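You operate a simulated robot arm through the tools that you are given. There is no shell and no other tool.

You are at the controls of a simulated robot arm. One attempt, no reset.

## Task
Switch the heater off, draw the bed out and brush it clean.
Fine: switch off first; stand the brush back on its spot. Set down upright: lint brush. What is to be rubbed or washed off counts as gone when no trace of it is left.

It is judged by the outcome, as a careful person would: the job done as asked, and still so three seconds after it is handed in. It fails if anything else is knocked over, pushed out of place, dropped, spilled or broken.

## Robot
A 7-joint arm with a two-finger parallel gripper, fixed in place. Base frame: the origin is on the floor under the middle of its stand, x ahead of it, y to its left, z up. Units: mm, degrees, N and s.
It reaches about 1479 mm from its shoulder. Its first joint turns from -166.0 to 166.0 degrees. Payload 4.4 kg.
Tool frame: the origin (TCP) lies between the finger pads and is the grasp point; the fingertips stand 23 mm ahead of it; z points along the fingers, y is the line along which they close. Largest opening 94 mm; finger width 38, thickness 10; the body of the gripper, 54 by 96 mm, starts 39 mm behind the TCP.
Orientation is that of the tool frame in the base frame, as a unit quaternion [x, y, z, w]. With the fingers straight down and closing along the base's y, the tool's x points along the base's -x, its y along +y and its z along -z.

## Interface
- The arm moves only by the tool apply_moves. Its argument "commands" is one flat list of numbers, 7 for each row, row after row: the gripper command, from -1 (fully open) to 1 (shut), values between in proportion, then the shift along the tool's x, y, z in mm, then the turn, a rotation vector about the tool's x, y, z in degrees. In form: [claw, x, y, z, rx, ry, rz, claw, x, y, z, rx, ry, rz, ...]. A call has 1 to 20 rows; each row shifts and turns the commanded pose from where the row before left it, along the tool's axes as they then stand. A row lasts 0.2 s, in which the tool goes at most 50 mm and 8.6 degrees; a call with a longer step from one row to the next is refused whole, and so is a gripper value outside its range. Where a pose cannot be reached the arm comes as near as it can. A force on the tool above 90 N (or 10 N above the force at the start of the call, whichever is more), or a blocked arm, ends the call early, and 0.2 s more pass. Each finger travels about 72 mm/s and halts on what it meets, pressing with about 35 N; the grip force reading is that of the motor and also rises with nothing between the fingers. The clock runs only during rows and for 0.2 s after the last one: add rows that do not move to give the fingers time. The reply holds the time, the measured pose of the TCP, the force on the tool along the base axes, the opening and the grip force, in the units named above and with some noise, with the torque about the TCP (base axes, N m) and any sound that the robot's microphone picked up.
- Cameras (640 x 400 px; columns grow to the right, rows downward): "scene" is fixed at [398.6, 498.1, 1411]; the picture's right is [-0.34, -0.94, 0.00], its down [-0.61, 0.22, -0.76] and it looks along [0.72, -0.26, -0.65] (base axes); focal length 332 px, centre (320, 200). "wrist" rides on the gripper at [87, 16, -74] in the tool frame; the picture's right is [-0.18, 0.98, 0.00], its down [-0.58, -0.11, -0.81] and it looks along [-0.79, -0.15, 0.59] (tool axes); focal length 243 px, centre (320, 200).
- capture(camera): a new picture of that camera. It takes no simulated time.
- locate(camera, pixels): for up to 12 pixels [column, row] of the newest picture of that camera ("zoom" is the newest enlarged one), the place [x, y, z] in the base frame of the surface seen there, good to about 2 mm. It takes no simulated time.
- close_up(camera, box): a new picture of the part [left, top, right, bottom] of that camera's present view, enlarged. It takes no simulated time.
- hand_in(): hands the job in; it is judged then, once.

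Leave the gripper open and the arm clear of the work at the hand-in unless told otherwise.

The tools are called after "Emit:" by a JSON object that holds its "api" and its "payload". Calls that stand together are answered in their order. apply_moves: Moves the arm, as the interface text tells. Its arguments: {"type":"object","properties":{"commands":{"type":"array"}},"required":["commands"]} The other tools are called the same way: capture (camera) takes a picture; locate (camera, pixels) gives the place of the surface under pixels of a picture; close_up (camera, box) takes an enlarged picture of a part of a camera's view; hand_in () hands the job in.

At the start:

```text
time: 0.0
eef_pos: [727.6, 58.0, 1122.4]
tool_rot: [0.001, 1.0, 0.0, 0.0]
contact_force: [-0.3, 0.4, 0.7]
wrist_torque: [0.0, 0.01, 0.01]
width: 94.1
gripper_force: 0.1
```

scene: 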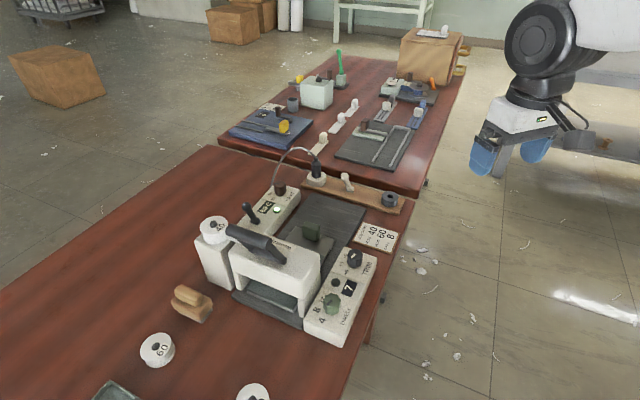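
wrist: 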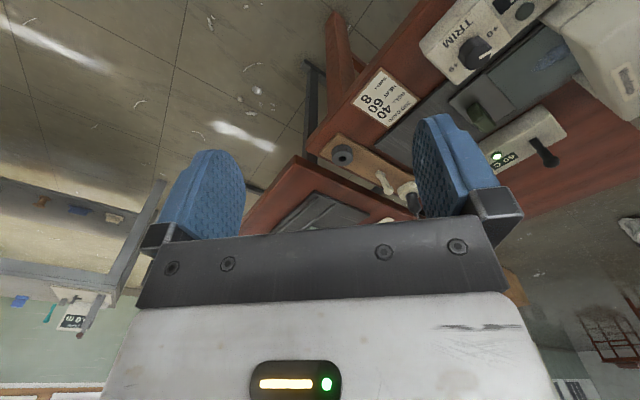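

I see a bench with a device (heater press with a bed, lever, readout), a brush-like wooden thing near (192,302), and other items. I'll take close-ups to understand it.

Emit:
{"api": "close_up", "payload": {"camera": "scene", "box": [180, 160, 420, 360]}}

Emit:
{"api": "close_up", "payload": {"camera": "scene", "box": [60, 240, 320, 400]}}

Emit:
{"api": "close_up", "payload": {"camera": "scene", "box": [220, 20, 480, 200]}}

```text
2.00 times, centred on (300, 260) of scene
```

zoom: 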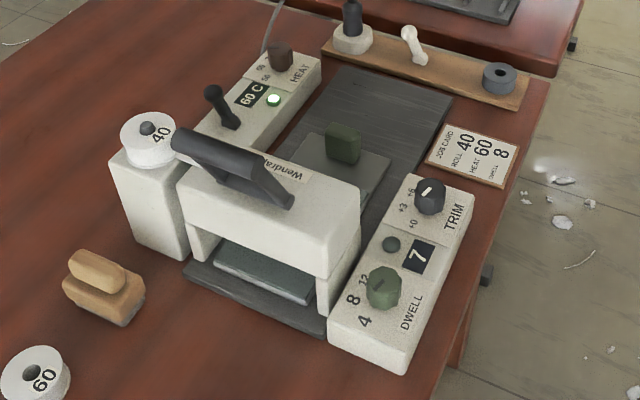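

```text
2.46 times, centred on (190, 320) of scene
```

zoom: 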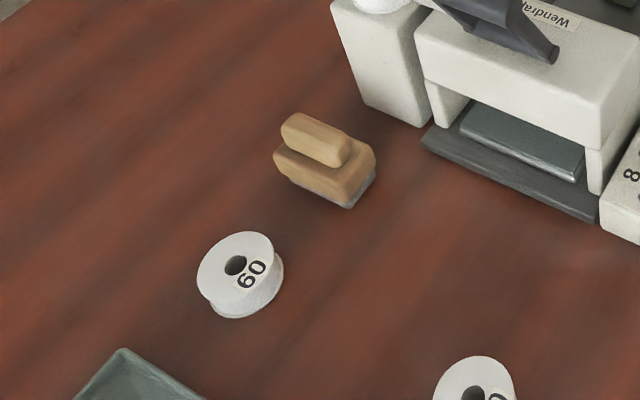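

```text
2.22 times, centred on (350, 110) of scene
```

zoom: 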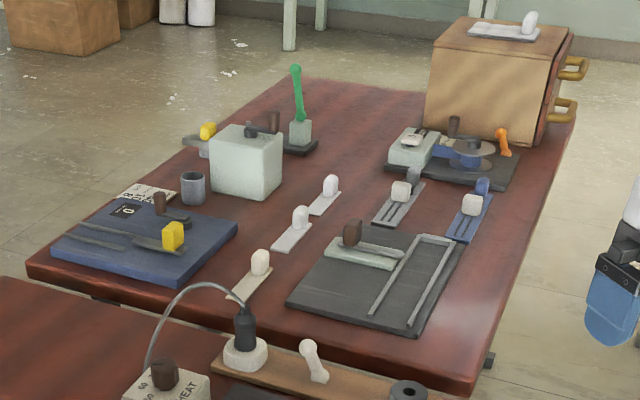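

Let me zoom in on the heat module, the bed and the brush in more detail.

Emit:
{"api": "close_up", "payload": {"camera": "scene", "box": [220, 140, 340, 240]}}

Emit:
{"api": "close_up", "payload": {"camera": "scene", "box": [220, 210, 400, 340]}}

Emit:
{"api": "close_up", "payload": {"camera": "scene", "box": [150, 270, 230, 330]}}

Emit:
{"api": "close_up", "payload": {"camera": "wrist", "box": [320, 0, 640, 200]}}

```text
4.00 times, centred on (280, 190) of scene
```

zoom: 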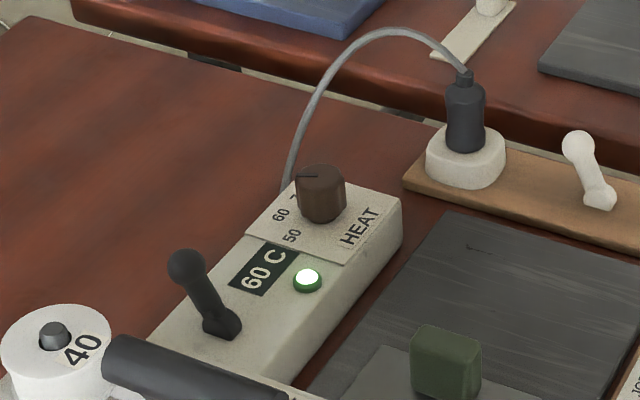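

```text
3.08 times, centred on (310, 275) of scene
```

zoom: 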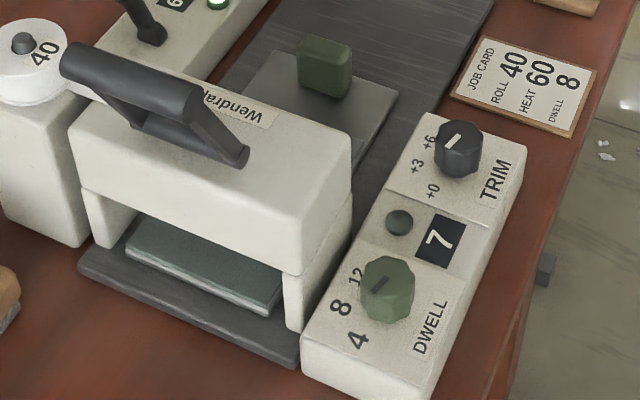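

```text
6.67 times, centred on (190, 300) of scene
```

zoom: 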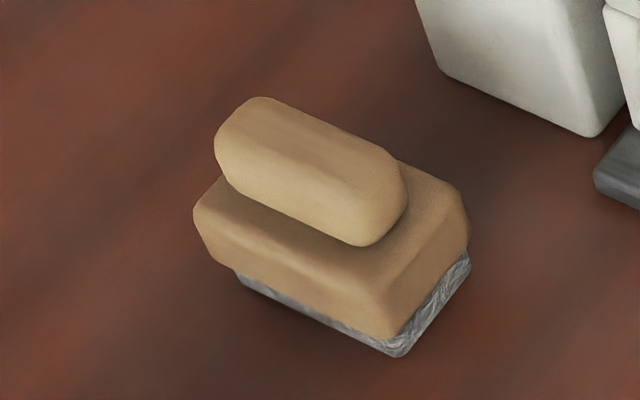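

```text
2.00 times, centred on (480, 100) of wrist
```

zoom: 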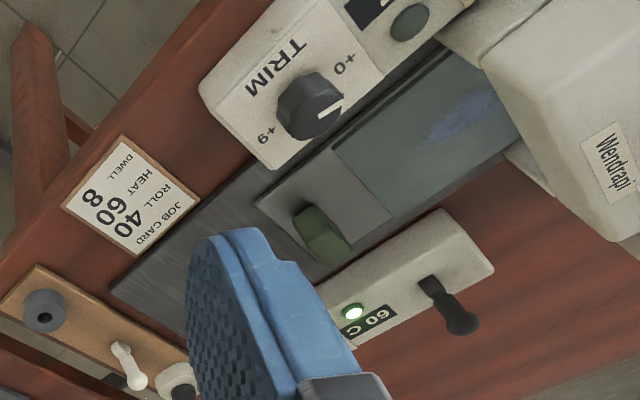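

The heat module has a black lever beside a lit green lamp; the bed is a pad with a green handle at the far side on a grey rail running +x. I'll capture the scene and locate key points.

Emit:
{"api": "capture", "payload": {"camera": "scene"}}

Emit:
{"api": "locate", "payload": {"camera": "scene", "pixels": [[248, 206], [255, 220], [277, 209], [280, 190], [312, 231], [346, 182], [316, 170], [257, 240], [283, 258], [270, 295], [350, 210], [192, 295]]}}

Emit:
{"api": "close_up", "payload": {"camera": "scene", "box": [150, 270, 230, 330]}}

Emit:
{"api": "locate", "payload": {"camera": "zoom", "pixels": [[260, 105], [380, 165], [365, 235], [225, 175], [200, 215], [385, 320], [460, 215], [395, 350], [470, 262], [240, 280], [310, 170], [300, 60]]}}

```text
taken
```

scene: 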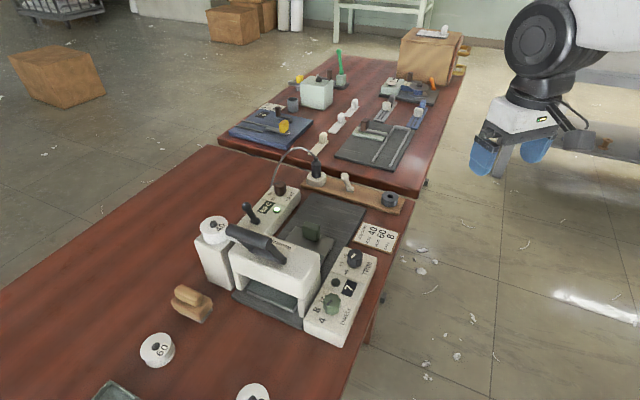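

```text
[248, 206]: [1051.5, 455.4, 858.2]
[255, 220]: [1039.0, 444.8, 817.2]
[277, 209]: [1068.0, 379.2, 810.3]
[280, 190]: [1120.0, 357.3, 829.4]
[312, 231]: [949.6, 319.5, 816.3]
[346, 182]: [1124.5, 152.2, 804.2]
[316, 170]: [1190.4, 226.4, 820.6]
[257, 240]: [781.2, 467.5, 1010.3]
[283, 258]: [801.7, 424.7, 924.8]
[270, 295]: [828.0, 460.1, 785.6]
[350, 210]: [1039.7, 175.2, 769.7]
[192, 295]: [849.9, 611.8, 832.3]
```

```text
6.67 times, centred on (190, 300) of scene
```

zoom: 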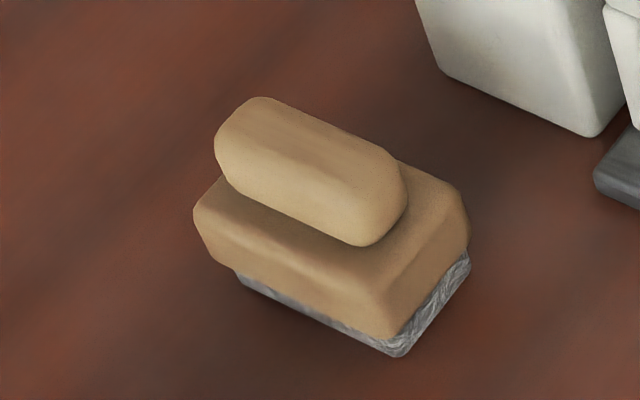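

```text
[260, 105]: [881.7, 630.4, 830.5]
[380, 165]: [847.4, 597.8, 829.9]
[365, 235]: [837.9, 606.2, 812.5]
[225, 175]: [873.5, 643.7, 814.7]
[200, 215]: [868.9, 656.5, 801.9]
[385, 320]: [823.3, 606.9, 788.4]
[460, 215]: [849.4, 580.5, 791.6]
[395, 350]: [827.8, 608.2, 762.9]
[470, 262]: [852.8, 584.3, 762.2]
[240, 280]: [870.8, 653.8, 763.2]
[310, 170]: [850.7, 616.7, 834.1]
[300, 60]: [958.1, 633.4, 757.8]
```

Next I'll locate the rail corners, the bed/pad corners, and its handle to get the drawing direction.

Emit:
{"api": "close_up", "payload": {"camera": "scene", "box": [220, 185, 400, 340]}}

Emit:
{"api": "locate", "payload": {"camera": "scene", "pixels": [[316, 195], [364, 209], [234, 293], [301, 326], [250, 284], [299, 302], [291, 310], [304, 231], [318, 228], [311, 241], [336, 238], [296, 229]]}}

Emit:
{"api": "capture", "payload": {"camera": "wrist"}}

Emit:
{"api": "locate", "payload": {"camera": "wrist", "pixels": [[486, 69], [450, 103], [474, 127], [515, 110], [545, 28], [548, 65], [570, 50], [545, 158], [534, 142], [497, 155], [468, 108], [490, 122]]}}

```text
2.58 times, centred on (310, 262) of scene
```

zoom: 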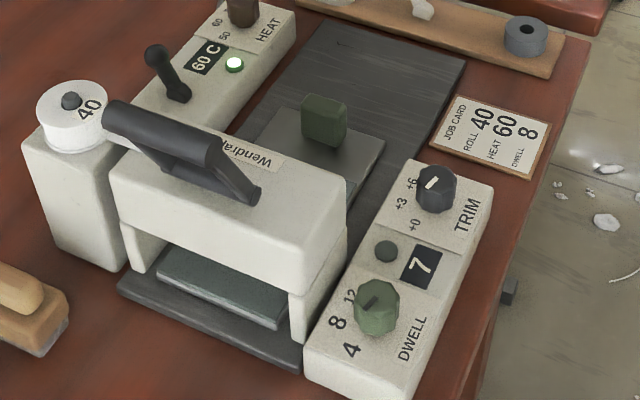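

```text
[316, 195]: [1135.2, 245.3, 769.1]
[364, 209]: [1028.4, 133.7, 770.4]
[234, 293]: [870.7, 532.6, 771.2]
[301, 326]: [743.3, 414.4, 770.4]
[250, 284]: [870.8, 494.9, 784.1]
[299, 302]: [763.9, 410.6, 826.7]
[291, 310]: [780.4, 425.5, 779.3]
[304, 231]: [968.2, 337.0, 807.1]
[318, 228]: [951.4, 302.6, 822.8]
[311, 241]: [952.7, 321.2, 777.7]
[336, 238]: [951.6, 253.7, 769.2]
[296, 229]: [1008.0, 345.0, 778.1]
```

```text
taken
```

wrist: 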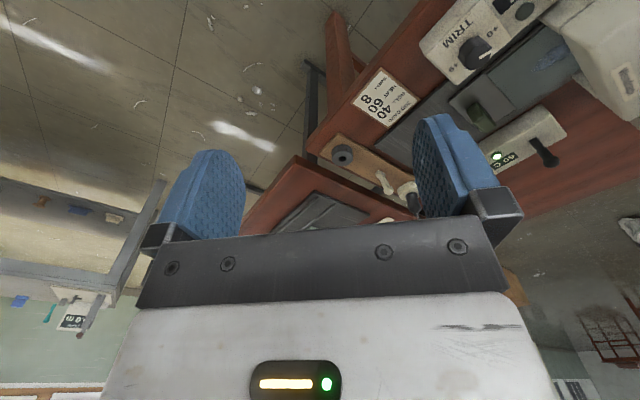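

```text
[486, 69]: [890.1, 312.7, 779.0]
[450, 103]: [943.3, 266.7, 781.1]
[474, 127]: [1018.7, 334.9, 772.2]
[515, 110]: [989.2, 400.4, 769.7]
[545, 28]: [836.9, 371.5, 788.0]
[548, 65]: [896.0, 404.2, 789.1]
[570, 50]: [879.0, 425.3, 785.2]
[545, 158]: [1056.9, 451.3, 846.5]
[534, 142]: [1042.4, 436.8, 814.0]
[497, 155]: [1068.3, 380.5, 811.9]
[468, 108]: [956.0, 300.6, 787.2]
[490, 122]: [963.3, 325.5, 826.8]
```

The rail runs along direction (0.7,-0.7); the bed's travel seems ~150 mm. I'll locate the press head, roll post, and HEAT module extents to avoid collisions.

Emit:
{"api": "locate", "payload": {"camera": "zoom", "pixels": [[118, 170], [300, 262], [345, 222], [272, 160], [245, 165], [345, 270], [110, 125], [255, 195], [70, 100], [103, 90], [30, 145], [120, 265]]}}

Emit:
{"api": "locate", "payload": {"camera": "zoom", "pixels": [[155, 52], [175, 95], [165, 60], [290, 60], [235, 120], [240, 15], [320, 100], [325, 145], [305, 130], [345, 115], [255, 130], [380, 145]]}}

Emit:
{"api": "locate", "payload": {"camera": "scene", "pixels": [[300, 150], [280, 165], [317, 162], [346, 175], [354, 254], [331, 303], [388, 198], [376, 236], [160, 350], [252, 392], [345, 290], [120, 390]]}}

```text
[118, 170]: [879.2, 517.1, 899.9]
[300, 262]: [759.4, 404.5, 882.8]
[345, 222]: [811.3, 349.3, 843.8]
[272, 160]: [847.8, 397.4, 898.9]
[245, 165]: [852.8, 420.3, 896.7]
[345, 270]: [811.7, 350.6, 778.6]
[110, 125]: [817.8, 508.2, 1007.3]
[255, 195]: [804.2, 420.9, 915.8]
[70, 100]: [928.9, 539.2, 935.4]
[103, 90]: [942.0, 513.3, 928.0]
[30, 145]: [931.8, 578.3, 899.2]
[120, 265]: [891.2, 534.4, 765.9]
```

```text
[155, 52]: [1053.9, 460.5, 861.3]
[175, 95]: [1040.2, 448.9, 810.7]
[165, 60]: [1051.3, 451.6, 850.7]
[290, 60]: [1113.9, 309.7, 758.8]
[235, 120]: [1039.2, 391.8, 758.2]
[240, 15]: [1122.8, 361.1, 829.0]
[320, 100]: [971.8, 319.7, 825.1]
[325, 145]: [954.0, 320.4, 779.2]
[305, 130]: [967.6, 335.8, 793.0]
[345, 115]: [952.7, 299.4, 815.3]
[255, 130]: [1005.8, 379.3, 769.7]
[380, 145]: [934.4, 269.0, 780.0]
```

```text
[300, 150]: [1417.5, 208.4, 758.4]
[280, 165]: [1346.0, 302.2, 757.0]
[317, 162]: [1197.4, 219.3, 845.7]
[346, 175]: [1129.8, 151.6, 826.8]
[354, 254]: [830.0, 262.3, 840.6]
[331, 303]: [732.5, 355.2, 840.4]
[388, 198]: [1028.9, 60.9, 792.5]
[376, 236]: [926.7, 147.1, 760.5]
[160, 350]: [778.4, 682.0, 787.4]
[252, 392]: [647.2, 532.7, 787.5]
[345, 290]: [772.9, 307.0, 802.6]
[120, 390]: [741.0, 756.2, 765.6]
```

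The rail axis is u=(0.707,-0.707), and the lever is tilted toward +v=(0.707,0.707), with its tip near (1054,458,860). I'll close the gripper, turn it +45° about vertical so tool x = −v and tool y = −u, and move high (z≈1122) to a point beyond the lever on the +v side.

Emit:
{"api": "apply_moves", "payload": {"commands": [1, 0, 0, 0, 0, 0, -7.5, 1, 0, 0, 0, 0, 0, -7.5, 1, 0, 0, 0, 0, 0, -7.5, 1, 0, 0, 0, 0, 0, -7.5, 1, 0, 0, 0, 0, 0, -7.5, 1, 0, 0, 0, 0, 0, -7.5, 1, -46.2, 4.46, 0, 0, 0, 0, 1, -46.2, 4.46, 0, 0, 0, 0, 1, -46.2, 4.46, 0, 0, 0, 0, 1, -46.2, 4.46, 0, 0, 0, 0, 1, -46.2, 4.46, 0, 0, 0, 0, 1, -46.2, 4.46, 0, 0, 0, 0, 1, -46.2, 4.46, 0, 0, 0, 0, 1, -46.2, 4.46, 0, 0, 0, 0, 1, -46.2, 4.46, 0, 0, 0, 0, 1, -46.2, 4.46, 0, 0, 0, 0, 1, -46.2, 4.46, 0, 0, 0, 0, 1, -46.2, 4.46, 0, 0, 0, 0]}}

Emit:
{"api": "capture", "payload": {"camera": "wrist"}}

Emit:
{"api": "capture", "payload": {"camera": "scene"}}

```text
time: 3.8
eef_pos: [1082.1, 487.8, 1123.0]
tool_rot: [-0.383, 0.924, -0.001, 0.0]
contact_force: [0.0, -0.9, 1.2]
wrist_torque: [-0.01, 0.04, -0.02]
width: 0.0
gripper_force: 35.6
```

```text
taken
```

wrist: 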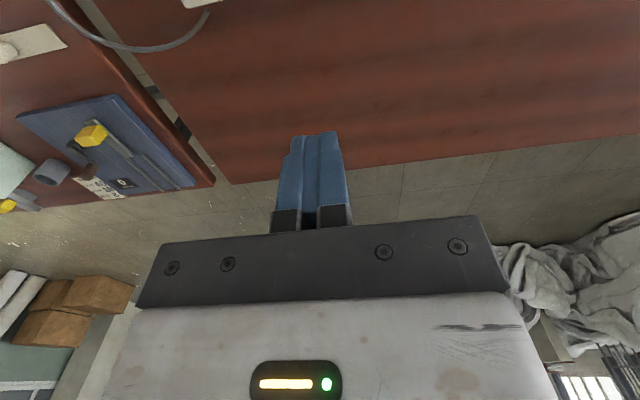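

```text
taken
```

scene: 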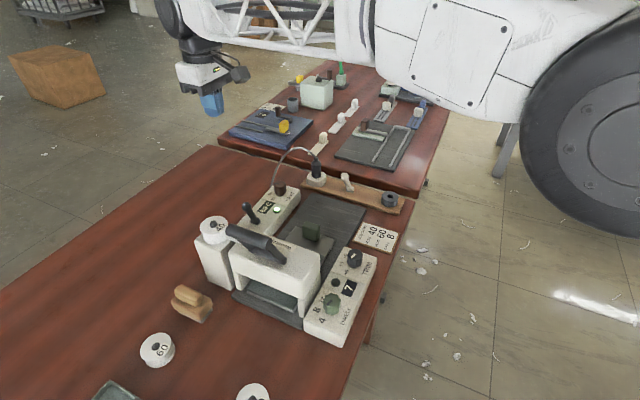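

The tool is now beyond the lever, at height. I'll take a close-up of the lever to fix its exact position.

Emit:
{"api": "close_up", "payload": {"camera": "scene", "box": [230, 190, 290, 230]}}

Emit:
{"api": "locate", "payload": {"camera": "zoom", "pixels": [[185, 150], [200, 170], [165, 160], [240, 250], [260, 290], [280, 330], [230, 320], [300, 330], [200, 210], [345, 260], [230, 335], [490, 205]]}}

```text
10.00 times, centred on (260, 210) of scene
```

zoom: 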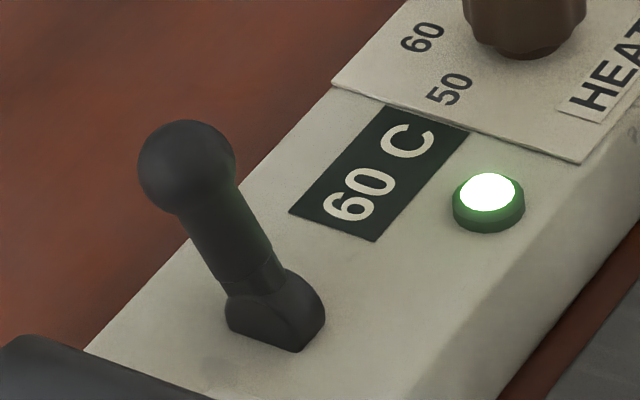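

```text
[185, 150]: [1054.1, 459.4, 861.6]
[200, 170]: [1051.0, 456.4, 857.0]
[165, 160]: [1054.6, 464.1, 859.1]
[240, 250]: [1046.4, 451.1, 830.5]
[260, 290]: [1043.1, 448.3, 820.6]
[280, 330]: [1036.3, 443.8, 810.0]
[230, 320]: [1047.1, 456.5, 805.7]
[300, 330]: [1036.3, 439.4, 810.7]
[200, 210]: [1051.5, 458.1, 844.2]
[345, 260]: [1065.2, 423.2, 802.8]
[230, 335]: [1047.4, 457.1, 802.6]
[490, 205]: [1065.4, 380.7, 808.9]
```

Knob centre is about (1062,458,852), 24 mm across. I'll back off to v≈1122 and descend so the fingertips are at z≈836, beyond the knob.

Emit:
{"api": "apply_moves", "payload": {"commands": [1, -12, -6, 0, 0, 0, 0, 1, 0, 0, 45, 0, 0, 0, 1, 0, 0, 45, 0, 0, 0, 1, 0, 0, 45, 0, 0, 0, 1, 0, 0, 45, 0, 0, 0, 1, 0, 0, 45, 0, 0, 0, 1, 0, 0, 38, 0, 0, 0, 1, 0, 0, 0, 0, 0, 0]}}

Emit:
{"api": "close_up", "payload": {"camera": "scene", "box": [200, 150, 320, 240]}}

Emit:
{"api": "capture", "payload": {"camera": "wrist"}}

```text
time: 5.6
eef_pos: [1096.3, 492.9, 858.7]
tool_rot: [-0.383, 0.924, 0.0, 0.0]
contact_force: [0.2, -0.5, 0.4]
wrist_torque: [-0.01, 0.0, -0.01]
width: 0.1
gripper_force: 34.7
```

```text
4.44 times, centred on (260, 195) of scene
```

zoom: 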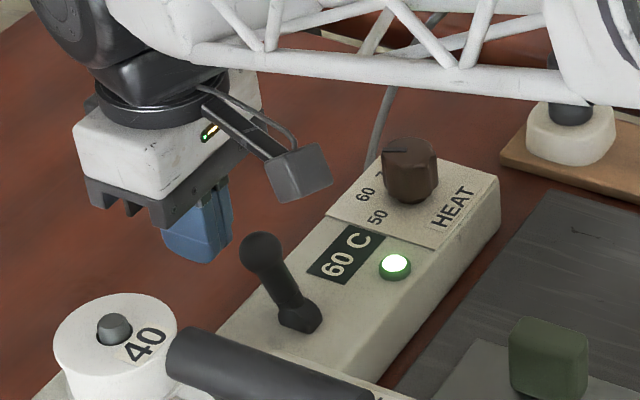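

```text
taken
```

wrist: 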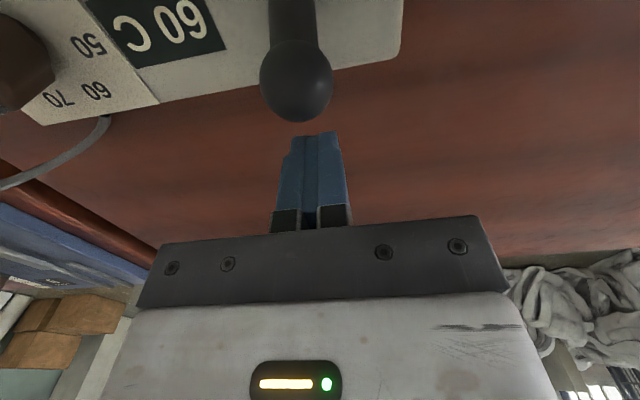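

Fingers are at the far side of the knob. Now push along −v (tool +x) in small steps and watch the lamp.

Emit:
{"api": "apply_moves", "payload": {"commands": [1, 8, 0, 0, 0, 0, 0, 1, 8, 0, 0, 0, 0, 0, 1, 6, 0, 0, 0, 0, 0, 1, 6, 0, 0, 0, 0, 0, 1, 6, 0, 0, 0, 0, 0, 1, 6, 0, 0, 0, 0, 0, 1, 0, 0, 0, 0, 0, 0]}}

Emit:
{"api": "close_up", "payload": {"camera": "scene", "box": [200, 150, 320, 240]}}

Emit:
{"api": "capture", "payload": {"camera": "wrist"}}

```text
time: 7.2
eef_pos: [1066.9, 464.5, 857.6]
tool_rot: [-0.383, 0.924, 0.0, 0.0]
contact_force: [1.3, 0.1, -0.6]
wrist_torque: [0.0, 0.03, 0.02]
width: 0.0
gripper_force: 34.6
```

```text
4.44 times, centred on (260, 195) of scene
```

zoom: 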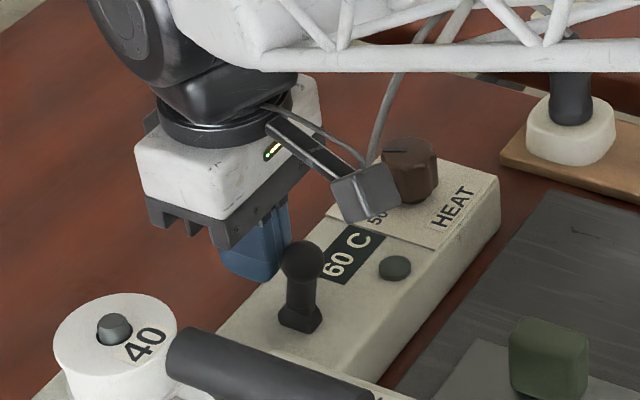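

```text
taken
```

wrist: 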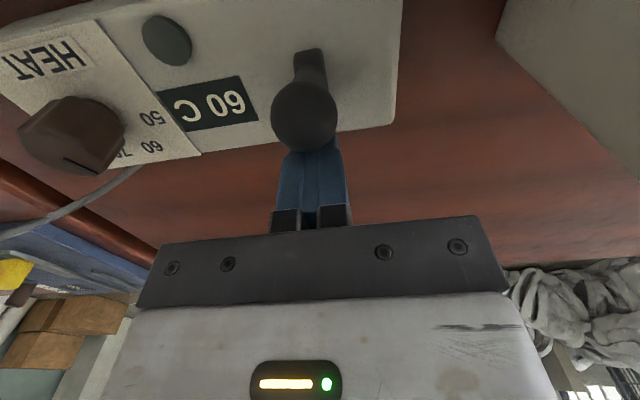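

The lamp went out; the lever is about upright. I'll push it on so it sits fully in the off position.

Emit:
{"api": "apply_moves", "payload": {"commands": [1, 5, 0, 0, 0, 0, 0, 1, 5, 0, 0, 0, 0, 0, 1, 5, 0, 0, 0, 0, 0, 1, 4, 0, 0, 0, 0, 0, 1, 0, 0, 0, 0, 0, 0]}}

Emit:
{"api": "close_up", "payload": {"camera": "scene", "box": [200, 150, 320, 240]}}

Emit:
{"api": "capture", "payload": {"camera": "wrist"}}

```text
time: 8.1
eef_pos: [1057.1, 458.0, 867.5]
tool_rot: [-0.383, 0.924, 0.0, 0.007]
contact_force: [6.8, 12.6, 5.7]
wrist_torque: [0.15, -0.16, -0.09]
width: 0.0
gripper_force: 35.4
stopped in row 4: the force on the tool passed its limit at 101 N (the readings are from after the stop); the commanded pose is now the measured one
```

```text
4.44 times, centred on (260, 195) of scene
```

zoom: 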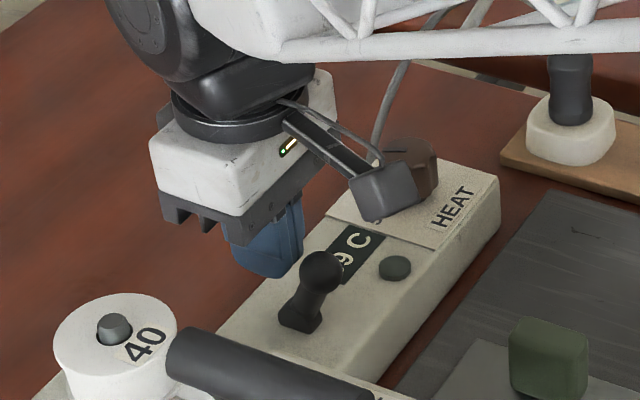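

```text
taken
```

wrist: 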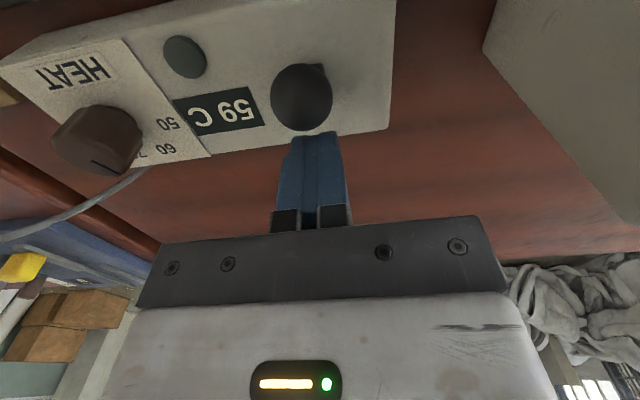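

The lever hit its stop in the off position (lamp off, readout falling to 59 C). I'll back off in +v, then rise.

Emit:
{"api": "apply_moves", "payload": {"commands": [1, -15, 0, 0, 0, 0, 0, 1, -25, 0, 0, 0, 0, 0, 1, -10, 0, -30, 0, 0, 0, 1, 0, 0, -45, 0, 0, 0, 1, 0, 0, -45, 0, 0, 0, 1, 0, 0, -45, 0, 0, 0, 1, 0, 0, -45, 0, 0, 0]}}

Emit:
{"api": "capture", "payload": {"camera": "scene"}}

Emit:
{"api": "close_up", "payload": {"camera": "scene", "box": [200, 150, 320, 240]}}

Emit:
{"api": "locate", "payload": {"camera": "zoom", "pixels": [[318, 260], [405, 160], [395, 260], [300, 320], [500, 220], [550, 330], [545, 365], [520, 335]]}}

```text
time: 9.7
eef_pos: [1089.0, 491.1, 1074.9]
tool_rot: [-0.384, 0.923, 0.0, 0.005]
contact_force: [0.7, -0.2, -0.6]
wrist_torque: [-0.02, 0.0, -0.02]
width: 0.0
gripper_force: 35.2
```

```text
taken
```

scene: 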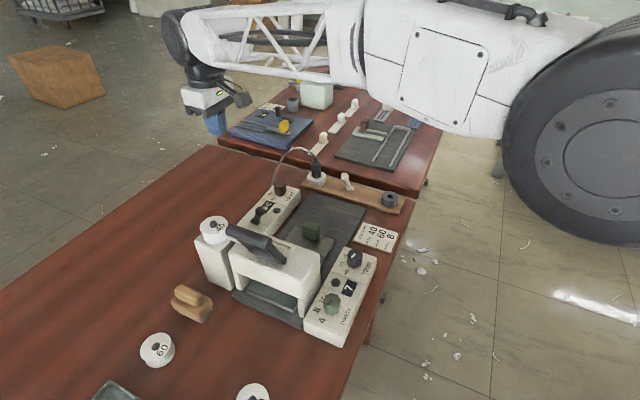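

```text
4.44 times, centred on (260, 195) of scene
```

zoom: 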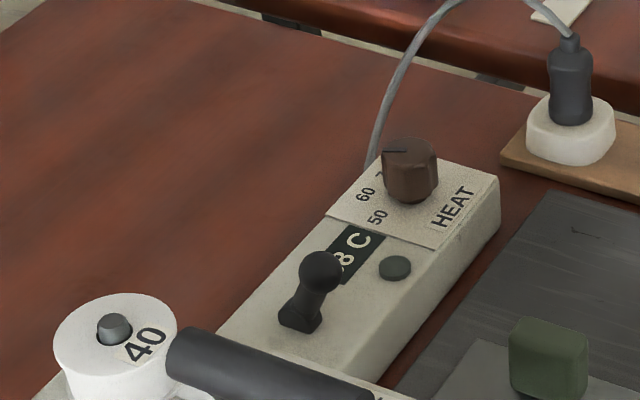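

```text
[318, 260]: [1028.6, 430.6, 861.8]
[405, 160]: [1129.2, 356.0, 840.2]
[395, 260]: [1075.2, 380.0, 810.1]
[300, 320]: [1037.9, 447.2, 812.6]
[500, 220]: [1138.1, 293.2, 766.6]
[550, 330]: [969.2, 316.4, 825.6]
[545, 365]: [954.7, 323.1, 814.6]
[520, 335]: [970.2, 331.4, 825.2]
```

Heater is off (lamp dark, 58 C). Now a close-up of the green handle on the bed.

Emit:
{"api": "close_up", "payload": {"camera": "scene", "box": [290, 210, 350, 250]}}

Emit:
{"api": "locate", "payload": {"camera": "zoom", "pixels": [[150, 130], [150, 110], [170, 95], [240, 110], [300, 130], [310, 145], [290, 160], [200, 150], [240, 290], [290, 270], [150, 230], [230, 180]]}}

```text
10.00 times, centred on (320, 230) of scene
```

zoom: 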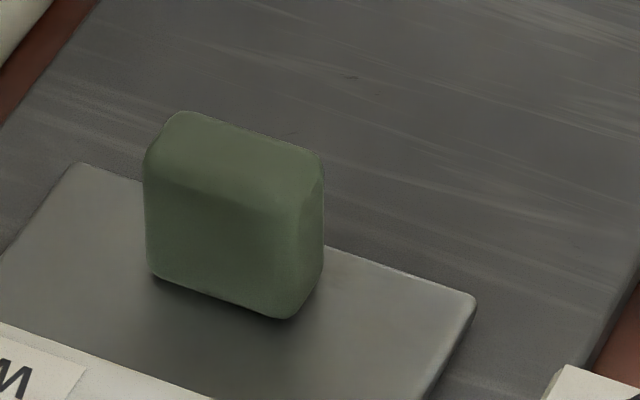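

```text
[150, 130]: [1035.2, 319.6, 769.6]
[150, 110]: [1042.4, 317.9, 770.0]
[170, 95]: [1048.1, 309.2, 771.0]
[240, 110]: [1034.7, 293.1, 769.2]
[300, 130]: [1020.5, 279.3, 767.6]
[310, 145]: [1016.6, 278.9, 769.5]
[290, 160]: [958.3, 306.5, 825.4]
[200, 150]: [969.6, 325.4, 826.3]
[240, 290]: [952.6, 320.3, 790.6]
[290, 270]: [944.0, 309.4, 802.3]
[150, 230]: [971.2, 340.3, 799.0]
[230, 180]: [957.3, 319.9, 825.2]
```

Handle: z 779–827, centre about (964.5,317), ~24 mm thick along u. I'll open the gripper, level the slight tilt, and move above it.

Emit:
{"api": "apply_moves", "payload": {"commands": [-1, 0, 0, -20, -0.22, 0.53, 0, -1, 42.3, -7.04, 0, 0, 0, 0, -1, 42.3, -7.04, 0, 0, 0, 0, -1, 42.3, -7.04, 0, 0, 0, 0, -1, 42.3, -7.04, 0, 0, 0, 0, -1, 42.3, -7.04, 0, 0, 0, 0, -1, 0, 0, 0, 0, 0, 0]}}

Emit:
{"api": "capture", "payload": {"camera": "wrist"}}

Emit:
{"api": "capture", "payload": {"camera": "scene"}}

```text
time: 11.3
eef_pos: [962.8, 316.9, 1095.4]
tool_rot: [-0.384, 0.923, 0.0, 0.002]
contact_force: [-0.1, 0.4, 0.6]
wrist_torque: [0.0, 0.01, 0.0]
width: 93.9
gripper_force: 0.1
```

```text
taken
```

wrist: 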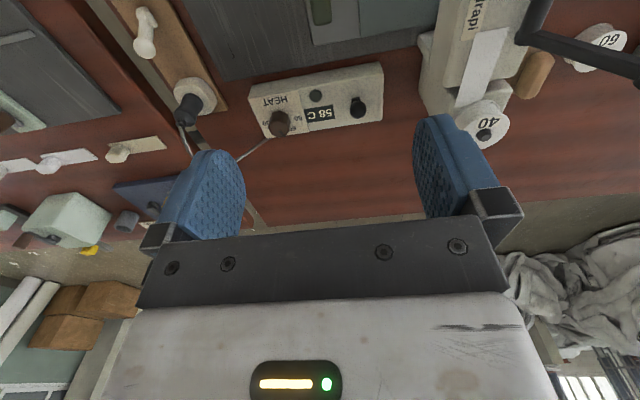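

```text
taken
```

scene: 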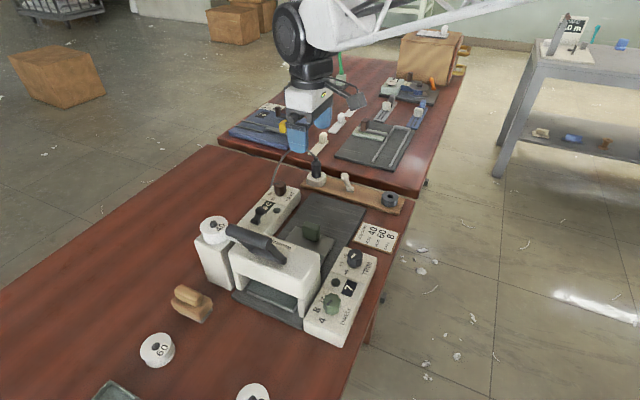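

Positioned over the handle (u≈457, v≈905). Now descend to TCP z≈810 with the fingers on either side along u.

Emit:
{"api": "apply_moves", "payload": {"commands": [-1, 0, -1, 45, 0, 0, 0, -1, 0, 0, 45, 0, 0, 0, -1, 0, 0, 45, 0, 0, 0, -1, 0, 0, 45, 0, 0, 0, -1, 0, 0, 45, 0, 0, 0, -1, 0, 0, 35, 0, 0, 0, -1, 0, 0, 15, 0, 0, 0, -1, 0, 0, 0, 0, 0, 0]}}

Emit:
{"api": "capture", "payload": {"camera": "wrist"}}

Emit:
{"api": "close_up", "payload": {"camera": "scene", "box": [240, 150, 400, 260]}}

```text
time: 13.1
eef_pos: [965.9, 317.1, 820.0]
tool_rot: [-0.383, 0.924, 0.001, 0.002]
contact_force: [-0.3, 0.2, 0.3]
wrist_torque: [0.02, -0.08, 0.02]
width: 94.0
gripper_force: 0.1
```

```text
taken
```

wrist: 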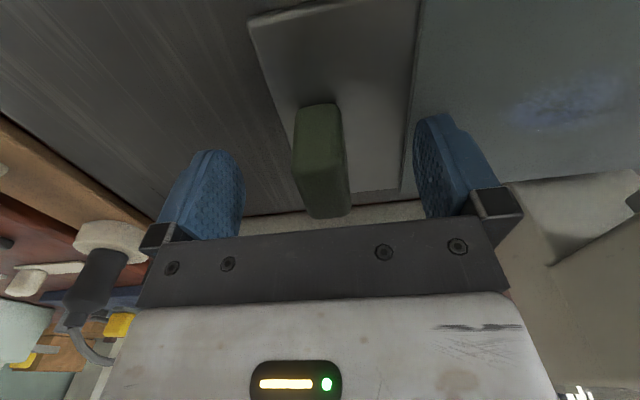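

```text
3.64 times, centred on (320, 205) of scene
```

zoom: 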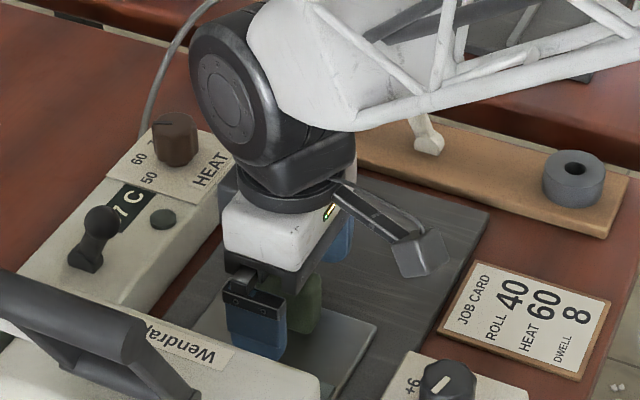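

Handle is between the fingers. Descend another 10 mm and close on the handle.

Emit:
{"api": "apply_moves", "payload": {"commands": [-1, 0, 0, 10, 0, 0, 0, -1, 0, 0, 0, 0, 0, 0, 0, 0, 0, 0, 0, 0, 0, 1, 0, 0, 0, 0, 0, 0, 1, 0, 0, 0, 0, 0, 0, 1, 0, 0, 0, 0, 0, 0, 1, 0, 0, 0, 0, 0, 0]}}

Emit:
{"api": "capture", "payload": {"camera": "wrist"}}

```text
time: 14.7
eef_pos: [965.9, 316.1, 810.7]
tool_rot: [-0.383, 0.924, 0.001, 0.001]
contact_force: [-5.6, 4.1, 0.5]
wrist_torque: [-0.29, 0.76, -1.91]
width: 23.7
gripper_force: 45.5
```

```text
taken
```

wrist: 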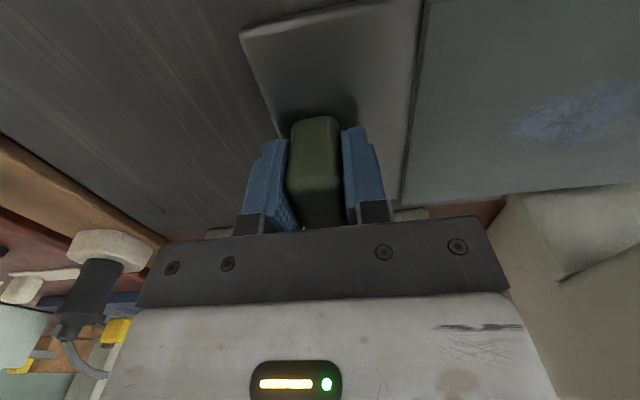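

Handle gripped (23.7 mm). Draw the bed out along +u (tool −y), first a short pull to check force.

Emit:
{"api": "apply_moves", "payload": {"commands": [1, 0, -5, 0, 0, 0, 0, 1, 0, -10, 0, 0, 0, 0, 1, 0, -10, 0, 0, 0, 0, 1, 0, -10, 0, 0, 0, 0, 1, 0, 0, 0, 0, 0, 0]}}

Emit:
{"api": "close_up", "payload": {"camera": "scene", "box": [240, 150, 400, 260]}}

```text
time: 15.9
eef_pos: [991.8, 292.1, 811.4]
tool_rot: [-0.384, 0.923, 0.001, 0.003]
contact_force: [1.3, 4.4, 0.4]
wrist_torque: [-0.92, 1.2, -1.81]
width: 24.1
gripper_force: 45.1
```

```text
3.64 times, centred on (320, 205) of scene
```

zoom: 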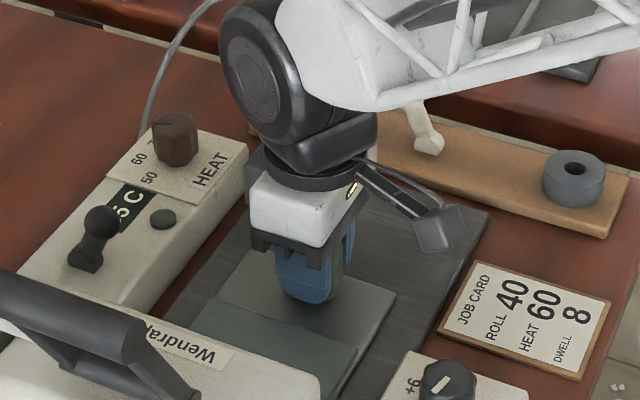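

The bed follows. Continue pulling toward the end of the rail, watching for a stop.

Emit:
{"api": "apply_moves", "payload": {"commands": [1, 0, -12, 0, 0, 0, 0, 1, 0, -12, 0, 0, 0, 0, 1, 0, -12, 0, 0, 0, 0, 1, 0, -12, 0, 0, 0, 0, 1, 0, -12, 0, 0, 0, 0, 1, 0, -12, 0, 0, 0, 0, 1, 0, 0, 0, 0, 0, 0]}}

Emit:
{"api": "close_up", "payload": {"camera": "scene", "box": [240, 150, 400, 260]}}

Emit:
{"api": "capture", "payload": {"camera": "wrist"}}

```text
time: 17.5
eef_pos: [1041.4, 239.4, 810.1]
tool_rot: [-0.383, 0.924, 0.0, 0.002]
contact_force: [-2.9, -1.4, -0.4]
wrist_torque: [-0.19, 0.24, -1.67]
width: 24.0
gripper_force: 44.6
```

```text
3.64 times, centred on (320, 205) of scene
```

zoom: 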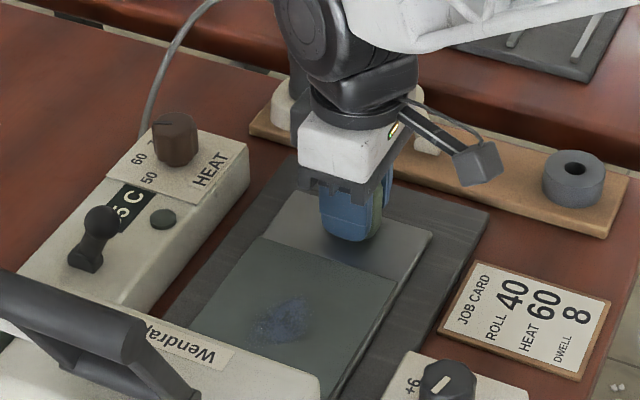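

```text
taken
```

wrist: 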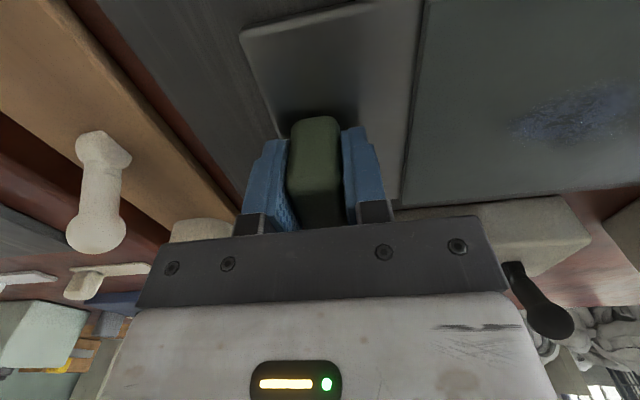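

The bed is out about 108 mm; the blue fluff patch is visible. Pull the remaining distance in small steps until it stops.

Emit:
{"api": "apply_moves", "payload": {"commands": [1, 0, -8, 0, 0, 0, 0, 1, 0, -8, 0, 0, 0, 0, 1, 0, -8, 0, 0, 0, 0, 1, 0, -6, 0, 0, 0, 0, 1, 0, -4, 0, 0, 0, 0, 1, 0, -4, 0, 0, 0, 0, 1, 0, 0, 0, 0, 0, 0]}}

Emit:
{"api": "close_up", "payload": {"camera": "scene", "box": [240, 150, 400, 260]}}

```text
time: 19.1
eef_pos: [1069.6, 214.4, 810.0]
tool_rot: [-0.384, 0.923, 0.001, 0.002]
contact_force: [-6.5, -9.9, -1.8]
wrist_torque: [-0.82, 0.94, -1.7]
width: 24.0
gripper_force: 45.2
```

```text
3.64 times, centred on (320, 205) of scene
```

zoom: 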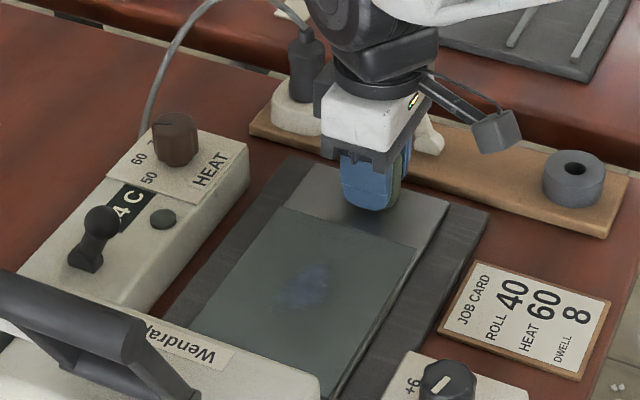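

Nearly at the rail's end; there is a light side force, so I'll ease 1.5 mm toward −v and pull gently a little further to find the stop.

Emit:
{"api": "apply_moves", "payload": {"commands": [1, 1.5, -2, 0, 0, 0, 0, 1, 0, -3, 0, 0, 0, 0, 1, 0, -3, 0, 0, 0, 0, 1, 0, 0, 0, 0, 0, 0]}}

Emit:
{"api": "close_up", "payload": {"camera": "scene", "box": [240, 150, 400, 260]}}

```text
time: 20.2
eef_pos: [1071.0, 211.4, 811.3]
tool_rot: [-0.384, 0.923, 0.002, 0.0]
contact_force: [-24.7, 9.4, 7.9]
wrist_torque: [-0.54, -0.79, -1.86]
width: 24.3
gripper_force: 44.8
stopped in row 4: the force on the tool passed its limit at 92 N (the readings are from after the stop); the commanded pose is now the measured one
```

```text
3.64 times, centred on (320, 205) of scene
```

zoom: 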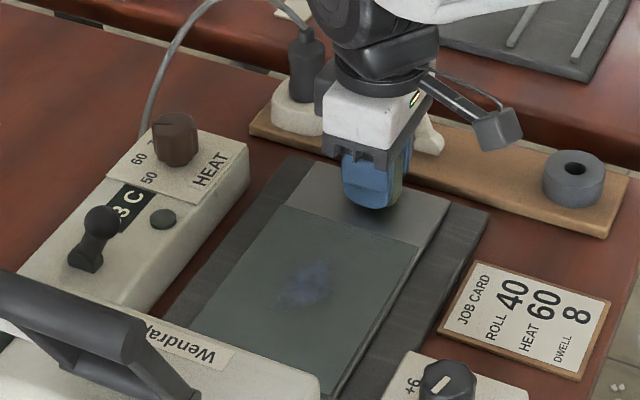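

The bed hit its end stop (travel ≈148 mm). I'll relax, open only to ~50 mm so the outer finger stays clear of the wooden strip, then rise straight up.

Emit:
{"api": "apply_moves", "payload": {"commands": [1, 0, 0, 0, 0, 0, 0, -0.05, 0, 0, 0, 0, 0, 0, -0.05, 0, 0, 0, 0, 0, 0, -0.05, 0, 0, 0, 0, 0, 0, -0.05, 0, 0, -20, 0, 0, 0, -0.05, 0, 0, -40, 0, 0, 0, -0.05, 0, 0, -45, 0, 0, 0, -0.05, 0, 0, -45, 0, 0, 0, -0.05, 0, 0, -45, 0, 0, 0, -0.05, 0, 0, -45, 0, 0, 0]}}

Emit:
{"api": "capture", "payload": {"camera": "scene"}}

Emit:
{"api": "close_up", "payload": {"camera": "scene", "box": [240, 180, 400, 290]}}

```text
time: 22.4
eef_pos: [1073.5, 210.0, 1050.3]
tool_rot: [-0.384, 0.923, 0.002, -0.001]
contact_force: [0.9, 0.6, -0.6]
wrist_torque: [0.01, 0.01, 0.0]
width: 49.2
gripper_force: 0.1
```

```text
taken
```

scene: 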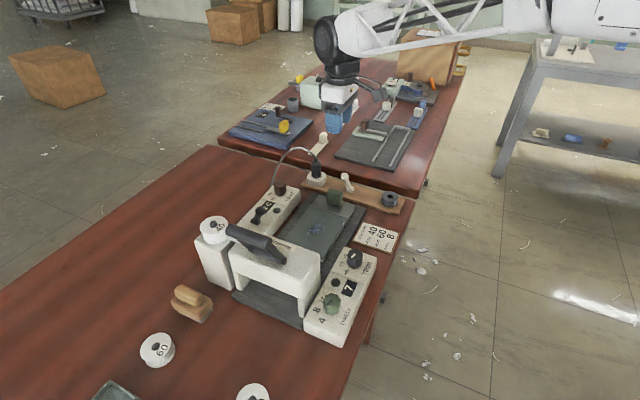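

```text
3.64 times, centred on (320, 235) of scene
```

zoom: 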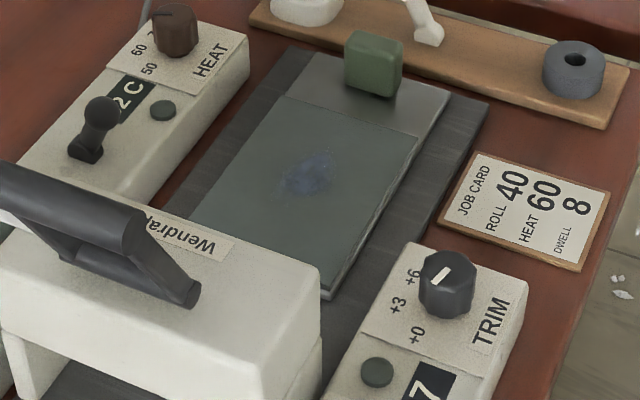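

Bed fully out. Zoom in on the patch to get its extents and the pad's edges.

Emit:
{"api": "close_up", "payload": {"camera": "scene", "box": [285, 200, 360, 262]}}

Emit:
{"api": "locate", "payload": {"camera": "zoom", "pixels": [[230, 165], [300, 125], [365, 130], [370, 190], [310, 220], [240, 210], [235, 20], [530, 115], [330, 320], [70, 190], [300, 170], [300, 350]]}}

Emit:
{"api": "capture", "payload": {"camera": "wrist"}}

```text
6.45 times, centred on (322, 231) of scene
```

zoom: 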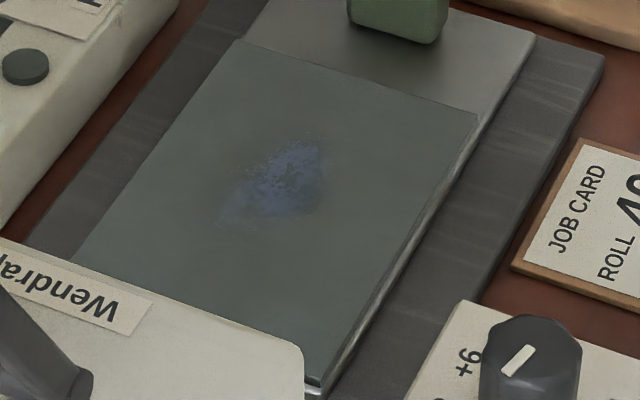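

```text
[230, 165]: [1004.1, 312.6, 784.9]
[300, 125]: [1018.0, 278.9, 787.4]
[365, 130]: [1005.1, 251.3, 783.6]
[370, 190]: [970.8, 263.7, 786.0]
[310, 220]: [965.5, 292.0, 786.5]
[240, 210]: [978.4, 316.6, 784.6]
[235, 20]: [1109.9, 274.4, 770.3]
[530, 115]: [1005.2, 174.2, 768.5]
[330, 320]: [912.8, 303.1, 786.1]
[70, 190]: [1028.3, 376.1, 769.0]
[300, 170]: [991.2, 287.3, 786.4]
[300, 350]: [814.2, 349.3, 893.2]
```

```text
taken
```

wrist: 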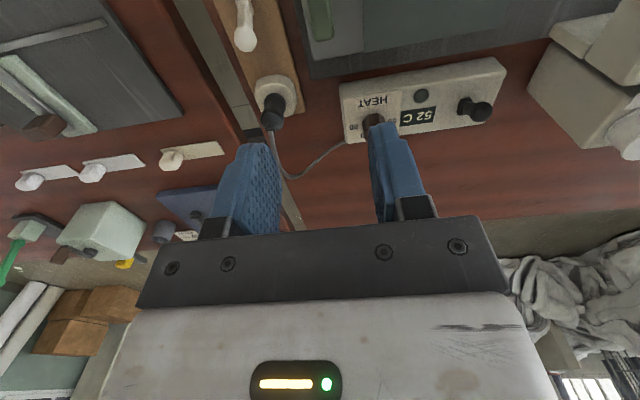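

The patch spans roughly u 455–530, v 873–931 on a pad at z≈786. Before fetching the brush I need the press handle's extents, because the arm must work near it.

Emit:
{"api": "close_up", "payload": {"camera": "scene", "box": [215, 210, 305, 275]}}

Emit:
{"api": "locate", "payload": {"camera": "zoom", "pixels": [[90, 110], [100, 150], [130, 105], [200, 140], [300, 180], [390, 215], [380, 270], [480, 340], [300, 250], [240, 230], [130, 170], [60, 140]]}}

```text
6.15 times, centred on (260, 242) of scene
```

zoom: 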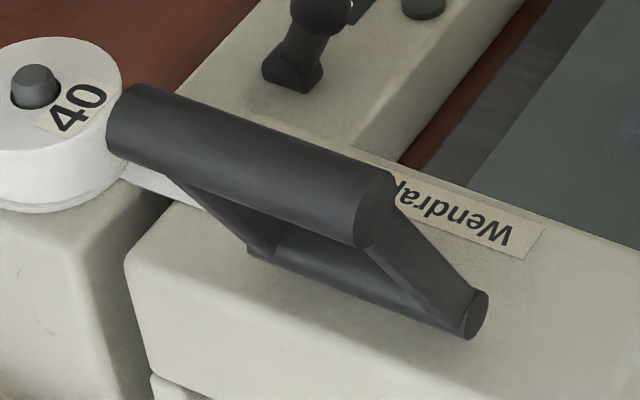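

```text
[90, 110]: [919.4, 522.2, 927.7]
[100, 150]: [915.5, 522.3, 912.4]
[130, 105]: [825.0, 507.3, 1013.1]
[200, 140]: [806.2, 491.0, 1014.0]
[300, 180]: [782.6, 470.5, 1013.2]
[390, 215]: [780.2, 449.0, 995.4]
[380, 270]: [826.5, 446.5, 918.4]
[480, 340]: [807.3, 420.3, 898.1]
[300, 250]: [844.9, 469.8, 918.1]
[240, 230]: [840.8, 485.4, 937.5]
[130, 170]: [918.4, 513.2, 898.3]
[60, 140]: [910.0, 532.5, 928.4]
```

The press handle bar spans u≈215–243, v≈868–950 up to z≈1018. I'll go up to z≈1115, travel over to hover above the brush, then locate forearm surfaces to judge clearance before descending.

Emit:
{"api": "apply_moves", "payload": {"commands": [-0.28, 0, 0, -45, 0, 0, 0, -0.28, 0, 0, -20, 0, 0, 0, -0.28, -13.85, 43.8, 0, 0, 0, 0, -0.28, -13.85, 43.8, 0, 0, 0, 0, -0.28, -13.85, 43.8, 0, 0, 0, 0, -0.28, -13.85, 43.8, 0, 0, 0, 0, -0.28, -13.85, 43.8, 0, 0, 0, 0, -0.28, -13.85, 43.8, 0, 0, 0, 0, -0.28, -13.85, 43.8, 0, 0, 0, 0, -0.28, -13.85, 43.8, 0, 0, 0, 0, -0.28, -13.85, 43.8, 0, 0, 0, 0, -0.28, -13.85, 43.8, 0, 0, 0, 0, -0.28, 0, 0, 0, 0, 0, 0]}}

Emit:
{"api": "capture", "payload": {"camera": "scene"}}

Emit:
{"api": "capture", "payload": {"camera": "wrist"}}

```text
time: 25.2
eef_pos: [856.6, 617.1, 1115.4]
tool_rot: [-0.384, 0.923, 0.002, -0.001]
contact_force: [-0.4, 0.9, -0.3]
wrist_torque: [0.0, -0.03, 0.01]
width: 60.1
gripper_force: 0.0
```

```text
taken
```

scene: 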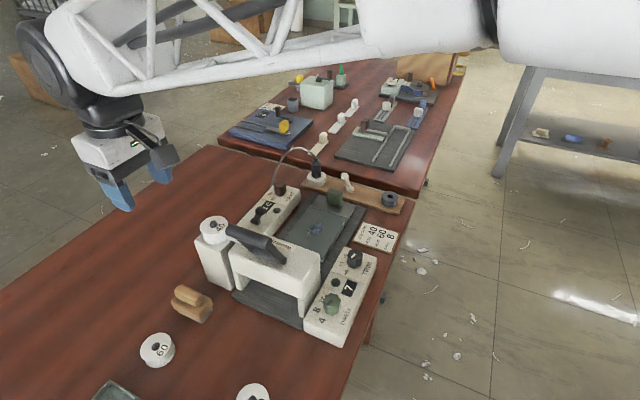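

```text
taken
```

wrist: 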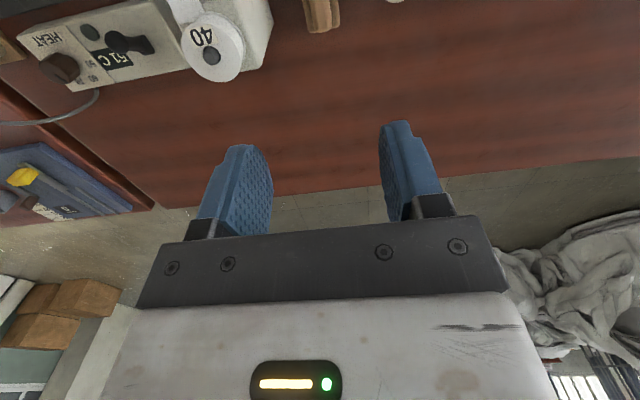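

Now locate points on the wrist joint and forearm.

Emit:
{"api": "locate", "payload": {"camera": "scene", "pixels": [[38, 60], [100, 95], [140, 85], [200, 75], [300, 60], [350, 52], [400, 45], [110, 145], [165, 155], [100, 60], [250, 66], [460, 40]]}}

```text
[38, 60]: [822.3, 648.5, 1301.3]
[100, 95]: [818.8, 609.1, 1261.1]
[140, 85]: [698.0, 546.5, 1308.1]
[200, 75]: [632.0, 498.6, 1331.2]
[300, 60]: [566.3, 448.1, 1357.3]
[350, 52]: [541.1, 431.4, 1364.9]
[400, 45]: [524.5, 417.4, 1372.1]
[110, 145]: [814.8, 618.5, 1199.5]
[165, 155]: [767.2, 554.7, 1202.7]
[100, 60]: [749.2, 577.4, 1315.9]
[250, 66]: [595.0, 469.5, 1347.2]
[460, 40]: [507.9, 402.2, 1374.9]
```

Forearm underside is ~190 mm above TCP level and its +u side stays ~15 mm short of the press bar; the joint is beyond the bar in v. Descend partway to z≈930 and re-check.

Emit:
{"api": "apply_moves", "payload": {"commands": [-0.28, -4.5, -2.6, 45, 0, 0, 0, -0.28, 0, 0, 45, 0, 0, 0, -0.28, 0, 0, 45, 0, 0, 0, -0.28, 0, 0, 45, 0, 0, 0, -0.28, 0, 0, 5, 0, 0, 0, -0.28, 0, 0, 0, 0, 0, 0]}}

Emit:
{"api": "capture", "payload": {"camera": "scene"}}

Emit:
{"api": "capture", "payload": {"camera": "wrist"}}

```text
time: 26.6
eef_pos: [862.6, 617.9, 931.9]
tool_rot: [-0.384, 0.923, 0.002, 0.0]
contact_force: [-0.6, -0.4, -0.2]
wrist_torque: [0.04, 0.03, 0.0]
width: 60.2
gripper_force: 0.1
```

```text
taken
```

scene: 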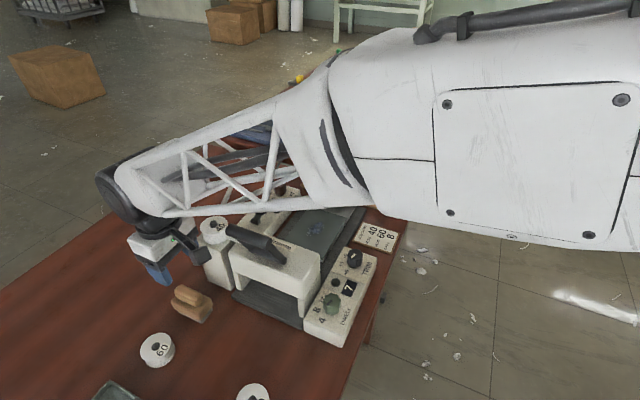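

```text
taken
```

wrist: 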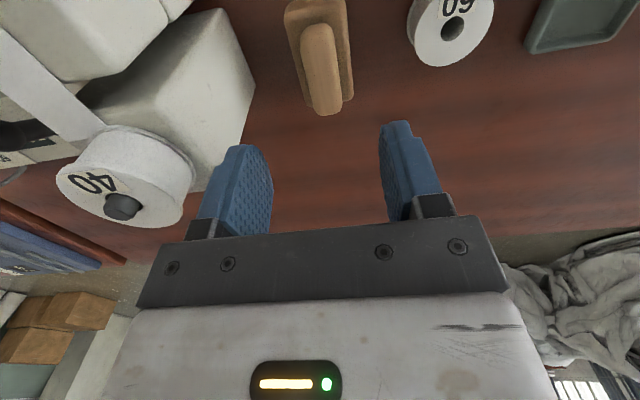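

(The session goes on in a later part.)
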